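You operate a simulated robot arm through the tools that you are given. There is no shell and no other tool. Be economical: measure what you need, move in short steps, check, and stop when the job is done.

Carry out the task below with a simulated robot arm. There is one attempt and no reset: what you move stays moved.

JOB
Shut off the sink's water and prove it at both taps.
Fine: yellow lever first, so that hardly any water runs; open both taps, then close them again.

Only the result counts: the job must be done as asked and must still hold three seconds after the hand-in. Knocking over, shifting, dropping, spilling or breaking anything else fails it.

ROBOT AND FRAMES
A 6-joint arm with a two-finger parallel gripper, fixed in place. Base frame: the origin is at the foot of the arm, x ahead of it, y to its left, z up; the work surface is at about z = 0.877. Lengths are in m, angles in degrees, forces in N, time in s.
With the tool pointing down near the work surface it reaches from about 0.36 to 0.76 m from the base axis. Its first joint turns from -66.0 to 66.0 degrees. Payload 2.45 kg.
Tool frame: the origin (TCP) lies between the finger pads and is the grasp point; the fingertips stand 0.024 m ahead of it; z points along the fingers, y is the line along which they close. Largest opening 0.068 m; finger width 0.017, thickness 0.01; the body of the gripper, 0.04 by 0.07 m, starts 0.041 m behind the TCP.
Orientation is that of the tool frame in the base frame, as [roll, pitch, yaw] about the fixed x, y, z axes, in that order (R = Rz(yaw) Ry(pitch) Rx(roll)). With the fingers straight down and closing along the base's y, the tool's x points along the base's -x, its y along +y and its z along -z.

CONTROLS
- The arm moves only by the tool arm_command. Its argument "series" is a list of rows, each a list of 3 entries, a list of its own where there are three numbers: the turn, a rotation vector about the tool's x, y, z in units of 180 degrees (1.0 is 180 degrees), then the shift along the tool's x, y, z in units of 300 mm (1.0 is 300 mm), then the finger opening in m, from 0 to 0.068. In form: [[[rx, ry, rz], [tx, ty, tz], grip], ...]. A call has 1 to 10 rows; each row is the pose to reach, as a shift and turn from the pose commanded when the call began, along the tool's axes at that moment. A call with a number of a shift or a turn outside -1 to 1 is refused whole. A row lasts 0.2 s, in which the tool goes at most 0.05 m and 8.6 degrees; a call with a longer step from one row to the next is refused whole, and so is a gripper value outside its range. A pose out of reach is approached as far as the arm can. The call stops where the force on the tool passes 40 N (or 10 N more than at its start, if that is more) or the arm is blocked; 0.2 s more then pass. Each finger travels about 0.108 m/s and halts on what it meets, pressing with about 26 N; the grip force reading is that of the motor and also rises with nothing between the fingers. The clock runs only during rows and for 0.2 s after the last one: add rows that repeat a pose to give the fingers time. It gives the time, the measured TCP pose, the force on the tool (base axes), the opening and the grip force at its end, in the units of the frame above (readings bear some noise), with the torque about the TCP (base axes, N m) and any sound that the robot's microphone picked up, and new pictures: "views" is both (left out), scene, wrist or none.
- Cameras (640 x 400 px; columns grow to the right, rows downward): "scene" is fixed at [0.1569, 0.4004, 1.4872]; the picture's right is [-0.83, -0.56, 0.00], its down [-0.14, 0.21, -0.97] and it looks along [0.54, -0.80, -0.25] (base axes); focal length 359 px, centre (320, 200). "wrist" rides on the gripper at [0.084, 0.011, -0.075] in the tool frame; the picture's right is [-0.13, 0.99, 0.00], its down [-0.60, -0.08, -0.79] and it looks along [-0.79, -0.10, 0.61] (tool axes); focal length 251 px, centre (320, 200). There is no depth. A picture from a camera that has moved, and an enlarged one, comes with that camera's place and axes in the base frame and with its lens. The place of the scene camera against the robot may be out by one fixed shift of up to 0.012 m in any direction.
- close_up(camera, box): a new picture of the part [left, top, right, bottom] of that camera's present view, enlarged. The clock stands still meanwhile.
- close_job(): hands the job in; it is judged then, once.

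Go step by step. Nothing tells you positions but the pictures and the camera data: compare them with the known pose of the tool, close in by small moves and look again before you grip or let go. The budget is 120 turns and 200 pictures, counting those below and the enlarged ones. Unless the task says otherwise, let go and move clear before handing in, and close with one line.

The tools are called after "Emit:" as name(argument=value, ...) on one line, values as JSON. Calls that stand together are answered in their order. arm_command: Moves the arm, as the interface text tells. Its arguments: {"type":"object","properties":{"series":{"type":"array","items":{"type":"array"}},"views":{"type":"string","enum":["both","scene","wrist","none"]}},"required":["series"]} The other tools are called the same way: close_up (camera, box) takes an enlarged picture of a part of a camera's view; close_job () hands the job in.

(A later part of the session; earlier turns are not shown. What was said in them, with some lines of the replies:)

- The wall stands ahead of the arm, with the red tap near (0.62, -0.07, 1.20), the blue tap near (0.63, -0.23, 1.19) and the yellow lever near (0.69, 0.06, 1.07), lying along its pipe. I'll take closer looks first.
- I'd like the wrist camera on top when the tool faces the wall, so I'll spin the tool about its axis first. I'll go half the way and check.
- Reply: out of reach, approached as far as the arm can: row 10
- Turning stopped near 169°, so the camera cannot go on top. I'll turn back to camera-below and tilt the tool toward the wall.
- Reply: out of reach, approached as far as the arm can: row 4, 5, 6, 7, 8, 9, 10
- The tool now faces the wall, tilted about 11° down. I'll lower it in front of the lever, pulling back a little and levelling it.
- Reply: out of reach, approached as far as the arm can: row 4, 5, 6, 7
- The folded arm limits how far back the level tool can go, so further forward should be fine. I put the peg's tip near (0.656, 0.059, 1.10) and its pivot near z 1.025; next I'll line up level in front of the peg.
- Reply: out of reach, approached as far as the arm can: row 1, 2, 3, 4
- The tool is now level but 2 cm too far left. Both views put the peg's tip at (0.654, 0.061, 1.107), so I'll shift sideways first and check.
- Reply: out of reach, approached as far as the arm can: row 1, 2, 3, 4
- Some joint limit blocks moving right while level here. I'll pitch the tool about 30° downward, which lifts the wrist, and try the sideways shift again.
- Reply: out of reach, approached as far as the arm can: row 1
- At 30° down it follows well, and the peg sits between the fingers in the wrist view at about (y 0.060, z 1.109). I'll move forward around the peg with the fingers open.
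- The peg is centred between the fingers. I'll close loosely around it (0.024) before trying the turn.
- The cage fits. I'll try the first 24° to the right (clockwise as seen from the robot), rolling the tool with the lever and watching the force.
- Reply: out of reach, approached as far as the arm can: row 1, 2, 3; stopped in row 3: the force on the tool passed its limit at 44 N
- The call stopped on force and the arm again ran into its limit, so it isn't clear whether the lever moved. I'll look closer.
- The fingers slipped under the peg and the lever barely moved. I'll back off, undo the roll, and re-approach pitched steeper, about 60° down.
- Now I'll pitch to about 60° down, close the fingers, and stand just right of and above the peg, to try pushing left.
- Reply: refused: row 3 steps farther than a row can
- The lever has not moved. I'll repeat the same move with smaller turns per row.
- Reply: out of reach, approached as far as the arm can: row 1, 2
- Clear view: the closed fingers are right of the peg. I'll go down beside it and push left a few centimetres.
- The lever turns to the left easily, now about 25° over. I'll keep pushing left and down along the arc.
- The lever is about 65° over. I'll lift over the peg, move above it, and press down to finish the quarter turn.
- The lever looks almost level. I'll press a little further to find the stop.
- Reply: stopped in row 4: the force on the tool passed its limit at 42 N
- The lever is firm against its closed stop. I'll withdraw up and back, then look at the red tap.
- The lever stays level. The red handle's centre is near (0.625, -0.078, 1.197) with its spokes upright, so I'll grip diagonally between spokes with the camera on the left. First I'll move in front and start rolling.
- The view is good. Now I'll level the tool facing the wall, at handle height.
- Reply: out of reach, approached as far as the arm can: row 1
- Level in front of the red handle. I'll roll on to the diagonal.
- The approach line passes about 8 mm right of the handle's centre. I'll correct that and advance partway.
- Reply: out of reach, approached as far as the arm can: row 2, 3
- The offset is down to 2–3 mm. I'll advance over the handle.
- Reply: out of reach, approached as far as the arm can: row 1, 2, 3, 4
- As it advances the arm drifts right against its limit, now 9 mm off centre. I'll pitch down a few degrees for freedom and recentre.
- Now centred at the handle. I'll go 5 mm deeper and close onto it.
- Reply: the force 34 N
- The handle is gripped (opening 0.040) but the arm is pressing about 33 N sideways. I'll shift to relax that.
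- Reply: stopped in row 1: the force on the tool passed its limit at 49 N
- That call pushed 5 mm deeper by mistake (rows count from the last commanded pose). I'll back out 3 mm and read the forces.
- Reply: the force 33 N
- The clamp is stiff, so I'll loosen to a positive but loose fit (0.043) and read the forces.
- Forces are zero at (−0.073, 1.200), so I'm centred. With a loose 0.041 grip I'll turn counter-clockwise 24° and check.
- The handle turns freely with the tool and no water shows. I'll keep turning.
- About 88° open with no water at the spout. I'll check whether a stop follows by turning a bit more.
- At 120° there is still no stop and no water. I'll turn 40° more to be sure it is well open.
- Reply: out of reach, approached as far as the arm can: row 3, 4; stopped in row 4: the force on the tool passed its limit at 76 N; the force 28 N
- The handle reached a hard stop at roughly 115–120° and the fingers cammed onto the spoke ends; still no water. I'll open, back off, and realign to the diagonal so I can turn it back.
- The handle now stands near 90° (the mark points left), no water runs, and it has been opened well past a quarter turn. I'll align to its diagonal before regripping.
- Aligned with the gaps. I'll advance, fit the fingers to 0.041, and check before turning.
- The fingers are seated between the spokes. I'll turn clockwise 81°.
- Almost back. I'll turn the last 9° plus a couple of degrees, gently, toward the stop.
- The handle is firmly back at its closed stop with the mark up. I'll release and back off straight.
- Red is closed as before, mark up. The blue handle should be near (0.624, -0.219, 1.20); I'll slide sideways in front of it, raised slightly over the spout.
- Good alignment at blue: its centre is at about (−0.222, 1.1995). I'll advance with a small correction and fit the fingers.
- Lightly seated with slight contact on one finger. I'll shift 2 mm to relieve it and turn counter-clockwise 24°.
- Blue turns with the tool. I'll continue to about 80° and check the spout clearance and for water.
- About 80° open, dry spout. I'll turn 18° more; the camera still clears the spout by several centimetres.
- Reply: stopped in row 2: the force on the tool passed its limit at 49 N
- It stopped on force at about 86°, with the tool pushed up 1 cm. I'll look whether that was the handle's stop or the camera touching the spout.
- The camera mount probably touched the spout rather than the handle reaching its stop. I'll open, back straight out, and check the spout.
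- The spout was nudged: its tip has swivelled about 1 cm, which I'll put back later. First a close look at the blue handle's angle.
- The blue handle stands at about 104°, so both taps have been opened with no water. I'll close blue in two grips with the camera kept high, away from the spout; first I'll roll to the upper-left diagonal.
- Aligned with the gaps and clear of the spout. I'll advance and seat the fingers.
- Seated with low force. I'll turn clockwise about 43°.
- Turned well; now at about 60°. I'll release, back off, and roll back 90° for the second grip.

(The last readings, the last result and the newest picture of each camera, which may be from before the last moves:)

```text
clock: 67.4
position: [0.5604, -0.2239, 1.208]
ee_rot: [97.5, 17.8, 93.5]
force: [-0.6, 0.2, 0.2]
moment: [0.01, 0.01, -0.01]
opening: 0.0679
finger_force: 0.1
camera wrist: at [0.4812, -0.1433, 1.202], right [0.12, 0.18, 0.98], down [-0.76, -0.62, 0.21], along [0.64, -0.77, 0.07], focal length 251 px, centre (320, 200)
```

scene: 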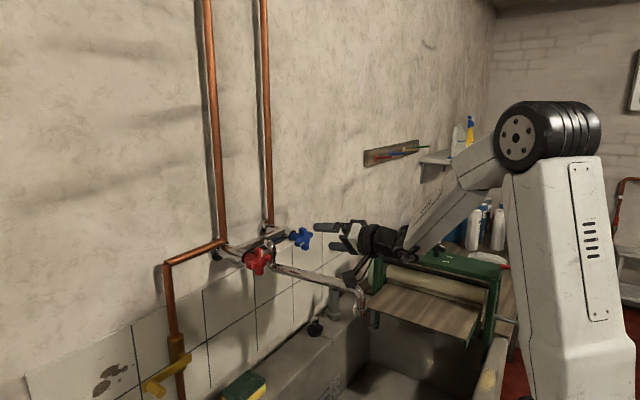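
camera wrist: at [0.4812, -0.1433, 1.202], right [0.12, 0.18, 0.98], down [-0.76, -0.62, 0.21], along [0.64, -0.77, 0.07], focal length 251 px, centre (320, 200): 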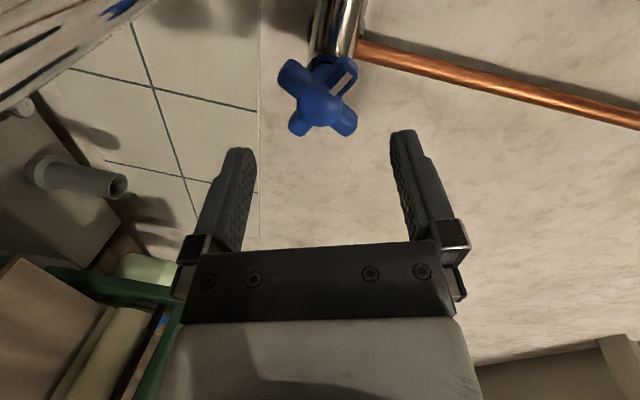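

Aligned again. I'll advance and seat the fingers.

Emit:
arm_command(series=[[[0, 0, 0], [0, 0, 0.06], 0.068], [[0, 0, 0], [0, 0, 0.12], 0.068], [[0, 0, 0], [0, 0, 0.16], 0.068], [[0, 0, 0], [0, 0, 0.197], 0.068], [[0, 0, 0], [0, 0, 0.197], 0.05], [[0, 0, 0], [0, 0, 0.197], 0.041], [[0, 0, 0], [0, 0, 0.197], 0.041]], views="wrist")

```text
clock: 69.0
position: [0.6178, -0.2237, 1.2002]
ee_rot: [97.5, 17.7, 93.5]
force: [0.7, -0.7, 2.5]
moment: [0.04, -0.04, -0.01]
opening: 0.0422
finger_force: 1.1
camera wrist: at [0.5394, -0.1424, 1.1945], right [0.12, 0.18, 0.98], down [-0.76, -0.62, 0.21], along [0.64, -0.77, 0.07], focal length 251 px, centre (320, 200)
```

wrist: 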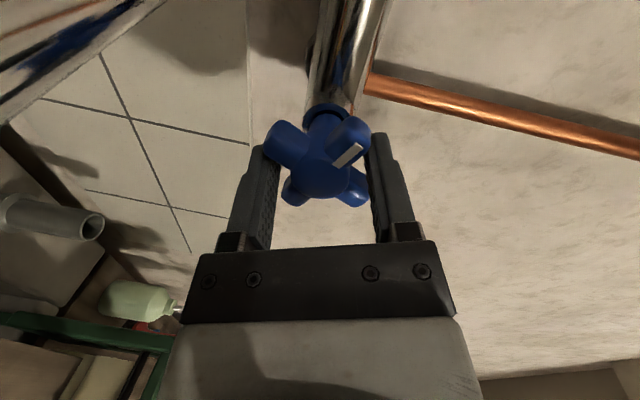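

Seated. I'll turn clockwise about 57°, then finish gently to the stop.

Emit:
arm_command(series=[[[0, 0, 0.0444], [0, 0, 0], 0.041], [[0, 0, 0.0889], [0, 0, 0], 0.041], [[0, 0, 0.1333], [0, 0, 0], 0.041], [[0, 0, 0.1778], [0, 0, 0], 0.041], [[0, 0, 0.2222], [0, 0, 0], 0.041], [[0, 0, 0.2667], [0, 0, 0], 0.041], [[0, 0, 0.3], [0, 0, 0], 0.041], [[0, 0, 0.32], [0, 0, 0], 0.041], [[0, 0, 0.335], [0, 0, 0], 0.041], [[0, 0, 0.345], [0, 0, 0], 0.041]], views="wrist")

Emit:
close_up(camera="scene", box=[220, 200, 400, 340])

```text
clock: 71.2
position: [0.618, -0.2233, 1.2004]
ee_rot: [99.8, -43.9, 84.4]
force: [0.5, 0.4, 2.7]
moment: [-0.01, -0.05, 0.02]
opening: 0.0421
finger_force: 0.3
camera wrist: at [0.5508, -0.1731, 1.2762], right [0.09, -0.78, 0.61], down [-0.84, -0.4, -0.38], along [0.54, -0.48, -0.69], focal length 251 px, centre (320, 200)
```

wrist: 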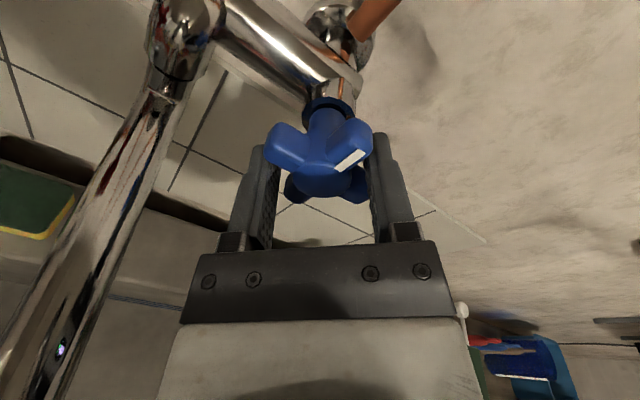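

```text
2.86 times, centred on (310, 270) of scene
camera zoom: at [0.1569, 0.4004, 1.4872], right [-0.83, -0.56, 0.0], down [-0.14, 0.21, -0.97], along [0.54, -0.8, -0.25], focal length 1026 px, centre (349, 0)
```

zoom: 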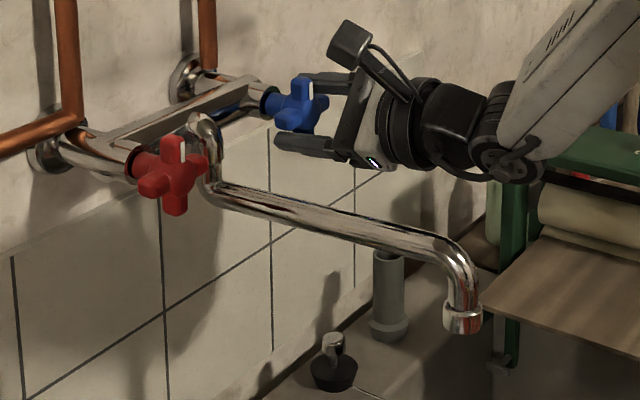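

Not yet at the stop. I'll turn a few more degrees until resistance shows.

Emit:
arm_command(series=[[[0, 0, 0.012], [0, 0, 0], 0.041], [[0, 0, 0.024], [0, 0, 0], 0.041], [[0, 0, 0.034], [0, 0, 0], 0.041], [[0, 0, 0.044], [0, 0, 0], 0.041]], views="none")

Emit:
close_up(camera="scene", box=[280, 215, 330, 260])

```text
clock: 72.2
position: [0.6181, -0.2237, 1.2007]
ee_rot: [101.4, -51.1, 82.4]
force: [-2.4, -4.1, -0.7]
moment: [-2.81, -1.04, 2.67]
opening: 0.0432
finger_force: 45.3
```

```text
8.89 times, centred on (305, 238) of scene
camera zoom: at [0.1568, 0.4003, 1.4873], right [-0.83, -0.56, 0.0], down [-0.14, 0.21, -0.97], along [0.54, -0.8, -0.25], focal length 3192 px, centre (453, -133)
```

zoom: 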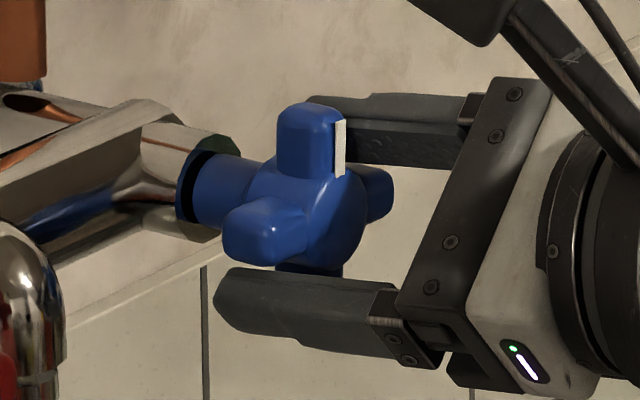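

The blue handle is hard against its closed stop, mark up. I'll unload, release, back off, and rise clear.

Emit:
arm_command(series=[[[0, 0, -0.035], [0, 0, 0], 0.055], [[0, 0, -0.035], [0, 0, 0], 0.068], [[0, 0, -0.035], [0, 0, 0], 0.068], [[0, 0, -0.035], [0, 0, -0.1], 0.068], [[0, 0, -0.035], [0, 0, -0.22], 0.068], [[0, 0, -0.035], [0.1, 0.08, -0.23], 0.068], [[0, 0, -0.035], [0.2, 0.16, -0.25], 0.05], [[0, 0, -0.035], [0.311, 0.246, -0.27], 0.03], [[0, 0, -0.035], [0.311, 0.246, -0.27], 0.0]], views="scene")

Emit:
close_up(camera="scene", box=[220, 200, 400, 340])

```text
clock: 74.2
position: [0.5522, -0.2265, 1.3297]
ee_rot: [100.2, -45.4, 83.9]
force: [0.2, 0.2, 0.2]
moment: [0.0, 0.0, 0.0]
opening: 0.0
finger_force: 23.6
```

scene: 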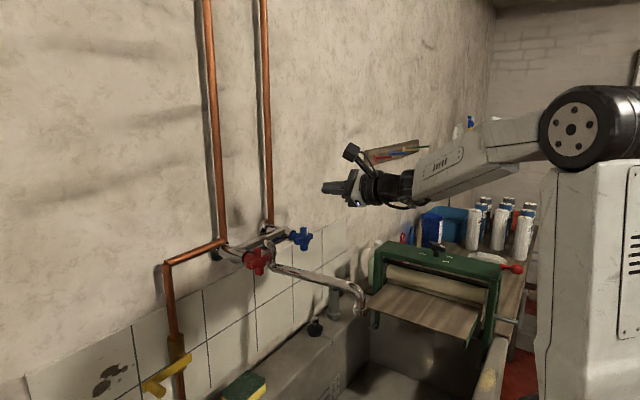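

```text
2.86 times, centred on (310, 270) of scene
camera zoom: at [0.1569, 0.4004, 1.4872], right [-0.83, -0.56, 0.0], down [-0.14, 0.21, -0.97], along [0.54, -0.8, -0.25], focal length 1026 px, centre (349, 0)
```

zoom: 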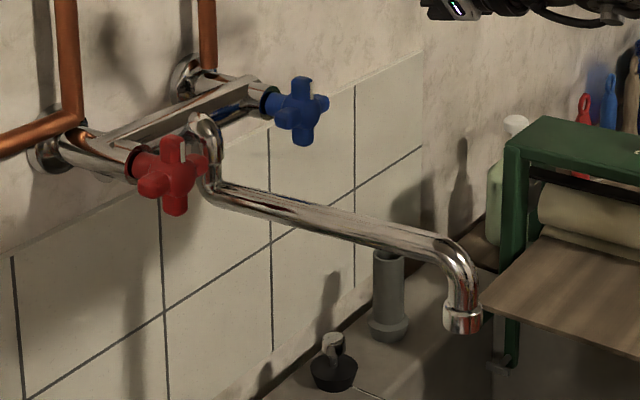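

I no longer see blue's white mark on top, so I'll zoom in on both handles.

Emit:
close_up(camera="scene", box=[280, 215, 330, 260])

Emit:
close_up(camera="scene", box=[235, 240, 285, 285])

Emit:
close_up(camera="wrist", box=[0, 0, 640, 400])

```text
8.89 times, centred on (305, 238) of scene
camera zoom: at [0.1569, 0.4004, 1.4872], right [-0.83, -0.56, 0.0], down [-0.14, 0.21, -0.97], along [0.54, -0.8, -0.25], focal length 3192 px, centre (453, -133)
```

zoom: 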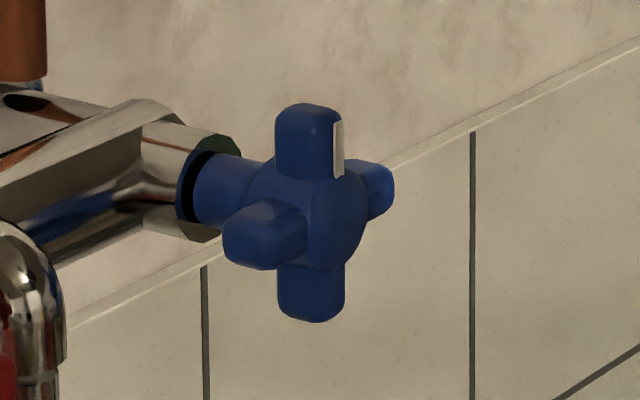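

```text
8.89 times, centred on (260, 262) of scene
camera zoom: at [0.1569, 0.4004, 1.4872], right [-0.83, -0.56, 0.0], down [-0.14, 0.21, -0.97], along [0.54, -0.8, -0.25], focal length 3192 px, centre (853, -356)
```

zoom: 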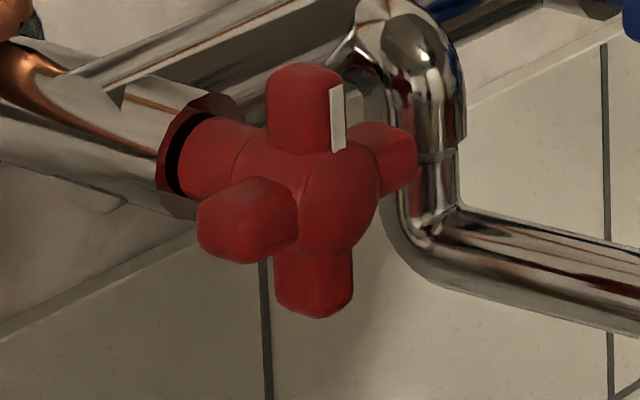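

```text
1.00 times, centred on (320, 200) of wrist (not enlarged: the box is as wide or as high as the picture)
camera zoom: at [0.4859, -0.1775, 1.4063], right [0.09, -0.8, 0.59], down [-0.84, -0.38, -0.39], along [0.54, -0.46, -0.71], focal length 251 px, centre (320, 200)
```

zoom: 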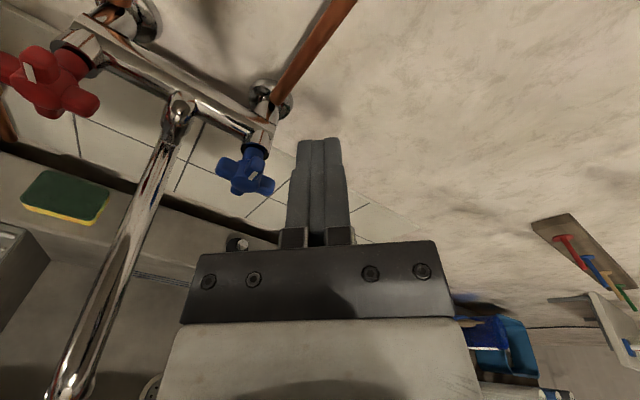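

Both handles stand closed with marks up. Now I'll put the spout back: I'll roll to camera-behind and point the fingers down so I can nudge it from its right side.

Emit:
arm_command(series=[[[0, 0, -0.044], [0, 0, 0], 0], [[0, 0, -0.088], [0, 0, 0], 0], [[0, 0, -0.132], [0, 0, 0], 0], [[0, 0, -0.176], [0, 0, 0], 0], [[0, 0, -0.22], [0, 0, 0], 0], [[0, 0, -0.264], [0, 0, 0], 0], [[0, 0, -0.308], [0, 0, 0], 0], [[0, 0, -0.352], [0, 0, 0], 0], [[0, 0, -0.396], [0, 0, 0], 0]], views="none")

Emit:
arm_command(series=[[[0, 0, -0.044], [0, 0, 0], 0], [[0, 0, -0.088], [0, 0, 0], 0], [[0, 0, -0.132], [0, 0, 0], 0], [[0, 0, -0.176], [0, 0, 0], 0], [[0, 0, -0.22], [0, 0, 0], 0], [[0, 0, -0.264], [0, 0, 0], 0], [[0, 0, -0.308], [0, 0, 0], 0], [[0, 0, -0.35], [0, 0, 0], 0]], views="none")

```text
clock: 76.2
position: [0.5526, -0.2262, 1.3288]
ee_rot: [97.9, 25.4, 94.5]
force: [0.2, -0.2, -0.2]
moment: [-0.03, 0.02, -0.01]
opening: 0.0
finger_force: 23.8
```

```text
clock: 78.0
position: [0.5533, -0.226, 1.3287]
ee_rot: [168.7, 82.7, 169.8]
force: [0.6, 0.7, 0.4]
moment: [0.01, 0.0, -0.02]
opening: 0.0
finger_force: 23.6
```

Rolled. Now I'll pitch the fingers down, moving right of the spout.

Emit:
arm_command(series=[[[0, 0.043, 0], [0, -0.05, -0.02], 0], [[0, 0.086, 0], [0, -0.1, -0.04], 0], [[0, 0.129, 0], [0, -0.15, -0.06], 0], [[0, 0.172, 0], [0, -0.15, -0.06], 0], [[0, 0.215, 0], [0, -0.15, -0.06], 0], [[0, 0.258, 0], [0, -0.15, -0.06], 0], [[0, 0.301, 0], [0, -0.15, -0.06], 0], [[0, 0.344, 0], [0, -0.15, -0.06], 0], [[0, 0.387, 0], [0, -0.15, -0.06], 0]], views="both")

Emit:
close_up(camera="scene", box=[200, 210, 380, 330])

```text
clock: 80.0
position: [0.5358, -0.2715, 1.329]
ee_rot: [178.3, 13.0, -179.5]
force: [0.1, -0.1, 0.7]
moment: [0.0, 0.0, -0.01]
opening: 0.0002
finger_force: 23.3
camera wrist: at [0.4366, -0.2643, 1.3841], right [0.11, 0.99, 0.06], down [0.41, -0.1, 0.91], along [0.91, -0.08, -0.42], focal length 251 px, centre (320, 200)
```

scene: 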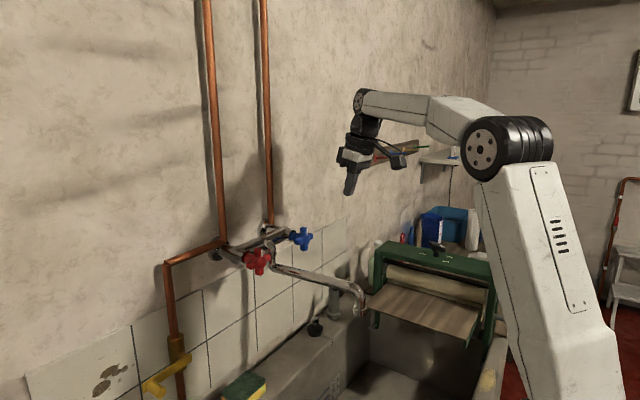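
wrist: 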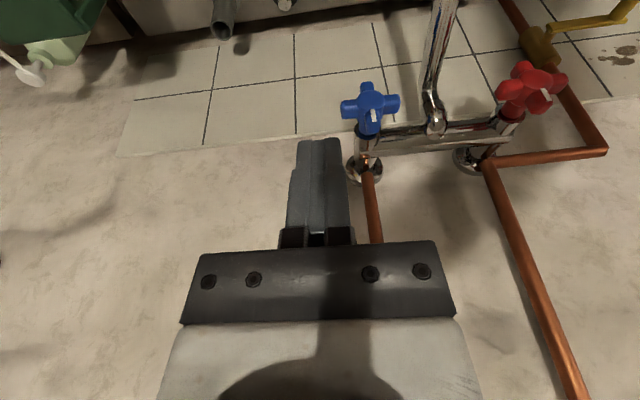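

```text
3.33 times, centred on (290, 270) of scene
camera zoom: at [0.1569, 0.4004, 1.4872], right [-0.83, -0.56, 0.0], down [-0.14, 0.21, -0.97], along [0.54, -0.8, -0.25], focal length 1197 px, centre (420, -33)
```

zoom: 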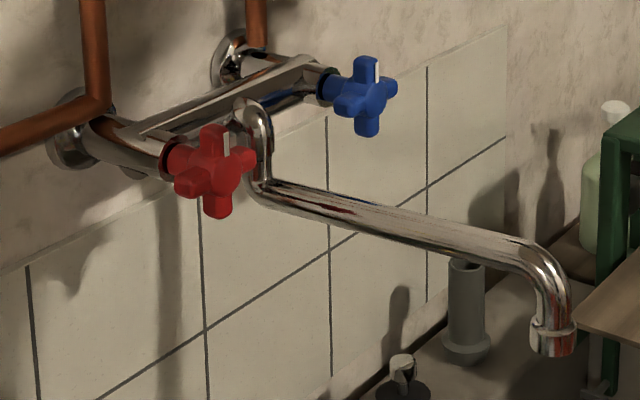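

The spout tip needs to come back about 2 cm toward +y. I estimate its tube now near y = −0.16 at x = 0.54, z ≈ 1.14, so I'll lower the closed fingers on its right side with a gap.

Emit:
arm_command(series=[[[0, 0, 0], [0.03, 0.03, 0.14], 0], [[0, 0, 0], [0.06, 0.06, 0.28], 0], [[0, 0, 0], [0.085, 0.09, 0.41], 0], [[0, 0, 0], [0.1, 0.11, 0.5], 0], [[0, 0, 0], [0.112, 0.14, 0.557], 0], [[0, 0, 0], [0.112, 0.14, 0.557], 0]], views="both")

Emit:
close_up(camera="scene", box=[220, 200, 400, 340])

```text
clock: 81.4
position: [0.5415, -0.2247, 1.158]
ee_rot: [178.4, 13.2, -179.4]
force: [0.7, -0.2, 0.3]
moment: [0.03, 0.01, 0.01]
opening: 0.0
finger_force: 23.4
camera wrist: at [0.4413, -0.218, 1.2132], right [0.11, 0.99, 0.06], down [0.41, -0.1, 0.91], along [0.91, -0.07, -0.42], focal length 251 px, centre (320, 200)
```

scene: 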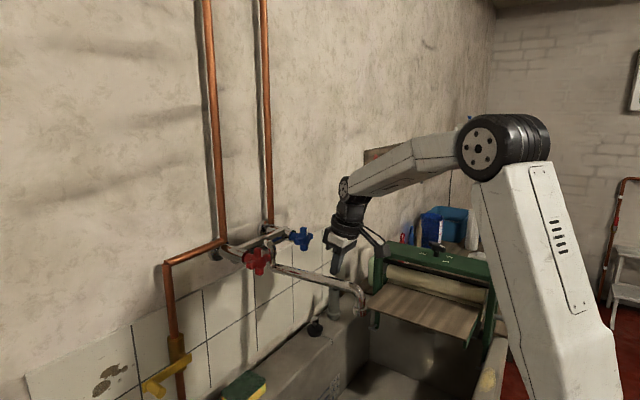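
wrist: 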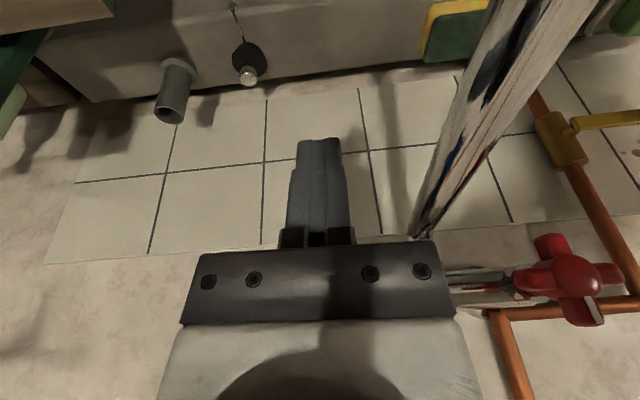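

```text
2.86 times, centred on (310, 270) of scene
camera zoom: at [0.1569, 0.4004, 1.4872], right [-0.83, -0.56, 0.0], down [-0.14, 0.21, -0.97], along [0.54, -0.8, -0.25], focal length 1026 px, centre (349, 0)
```

zoom: 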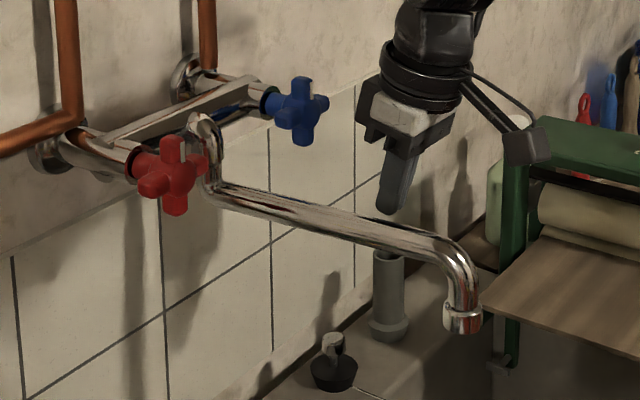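

The fingertips are at tube height with clear space, and the tube is around y ≈ −0.158. I'll slide left into contact and push about 1 cm.

Emit:
arm_command(series=[[[0, 0, 0], [0.004, 0.06, 0.015], 0], [[0, 0, 0], [0.004, 0.116, 0.015], 0], [[0, 0, 0], [0.004, 0.14, 0.015], 0], [[0, 0, 0], [0.004, 0.16, 0.015], 0], [[0, 0, 0], [0.004, 0.175, 0.015], 0]], views="wrist")

Emit:
close_up(camera="scene", box=[200, 210, 380, 330])

```text
clock: 82.6
position: [0.5402, -0.1713, 1.1564]
ee_rot: [178.5, 13.1, -179.4]
force: [-0.1, -1.7, 0.9]
moment: [0.03, -0.01, 0.05]
opening: 0.0001
finger_force: 23.5
camera wrist: at [0.4399, -0.1642, 1.2109], right [0.11, 0.99, 0.06], down [0.41, -0.1, 0.91], along [0.91, -0.07, -0.42], focal length 251 px, centre (320, 200)
```

wrist: 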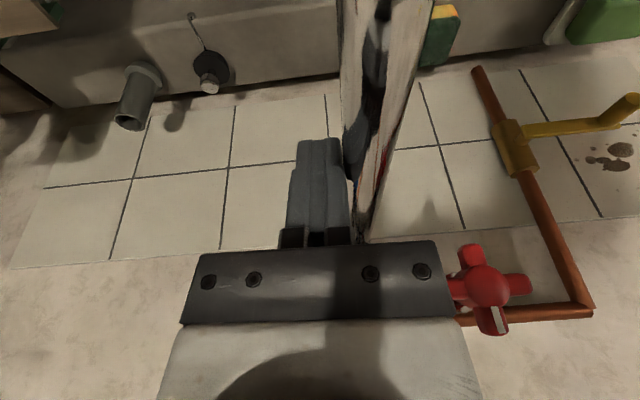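

```text
3.33 times, centred on (290, 270) of scene
camera zoom: at [0.1569, 0.4004, 1.4872], right [-0.83, -0.56, 0.0], down [-0.14, 0.21, -0.97], along [0.54, -0.8, -0.25], focal length 1197 px, centre (420, -33)
```

zoom: 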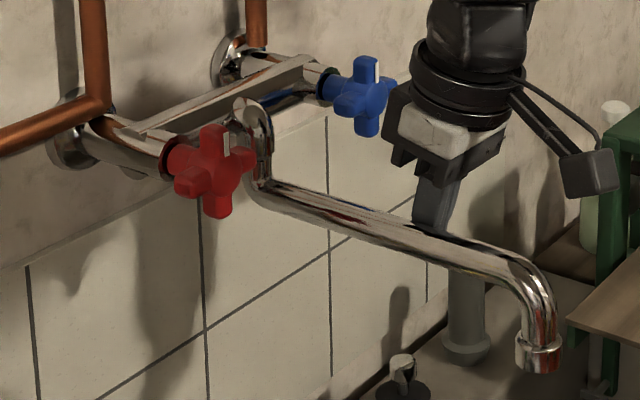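

The spout tip is back at its original place in the picture (540, 365). I'll back off to the right, rise clear, and make a last check.

Emit:
arm_command(series=[[[0, 0, 0], [0, -0.06, 0], 0], [[0, 0, 0], [0, -0.18, 0], 0], [[0, 0, 0], [-0.03, -0.2, -0.14], 0], [[0, 0, 0], [-0.06, -0.2, -0.29], 0], [[0, 0, 0], [-0.06, -0.2, -0.44], 0], [[0, 0, 0], [-0.06, -0.2, -0.58], 0], [[0, 0, 0], [-0.06, -0.2, -0.58], 0]], views="both")

Emit:
close_up(camera="scene", box=[200, 210, 380, 330])

Emit:
close_up(camera="scene", box=[130, 220, 290, 400])

```text
clock: 84.2
position: [0.5164, -0.2358, 1.3279]
ee_rot: [178.3, 13.2, -179.5]
force: [0.0, 0.1, -0.5]
moment: [0.0, 0.01, 0.0]
opening: 0.0001
finger_force: 23.8
camera wrist: at [0.4176, -0.2291, 1.382], right [0.11, 0.99, 0.06], down [0.41, -0.1, 0.91], along [0.91, -0.07, -0.42], focal length 251 px, centre (320, 200)
```

scene: 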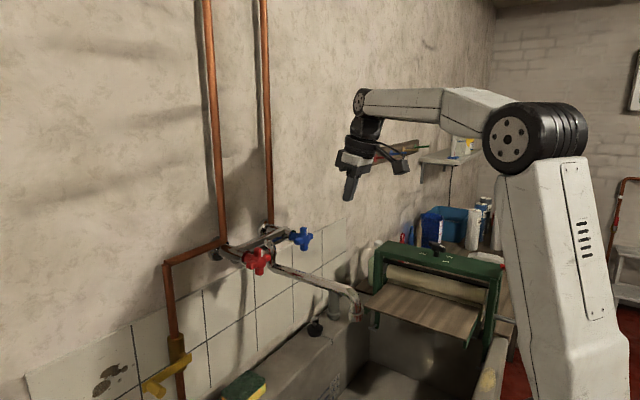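
wrist: 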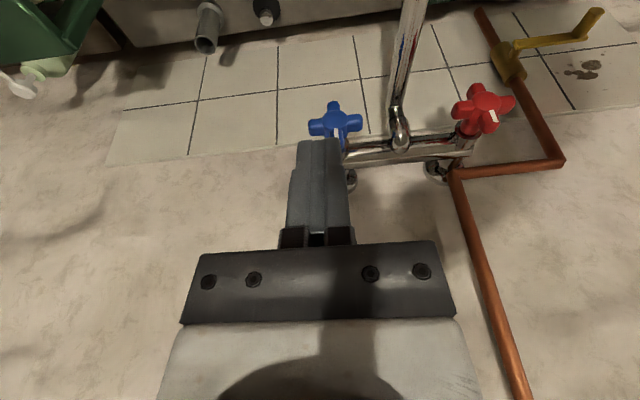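

```text
3.33 times, centred on (290, 270) of scene
camera zoom: at [0.1569, 0.4004, 1.4872], right [-0.83, -0.56, 0.0], down [-0.14, 0.21, -0.97], along [0.54, -0.8, -0.25], focal length 1197 px, centre (420, -33)
```

zoom: 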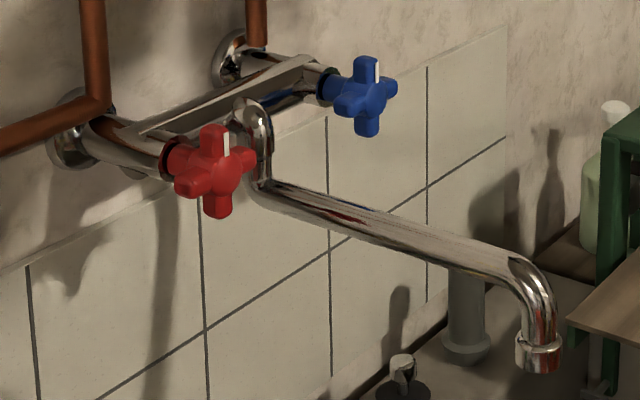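

```text
2.22 times, centred on (210, 310) of scene
camera zoom: at [0.1569, 0.4004, 1.4872], right [-0.83, -0.56, 0.0], down [-0.14, 0.21, -0.97], along [0.54, -0.8, -0.25], focal length 798 px, centre (564, -44)
```

zoom: 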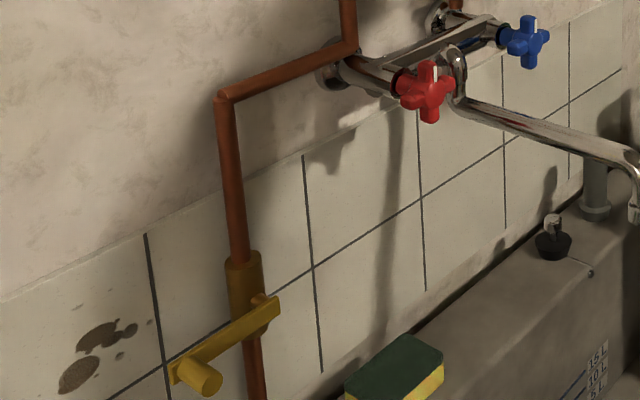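

The yellow lever is shut, both taps stand closed with marks up as at the start, the spout matches its original place and nothing else has moved. I'm handing in.

Emit:
close_job()

```text
The job is handed in.
```

I shut the yellow lever first, opened both taps (red to about 120°, blue to about 100°) with no water seen at the spout, and closed both again; my wrist camera bumped the spout about 2 cm aside while I was opening blue, and I pushed it back to where it started.
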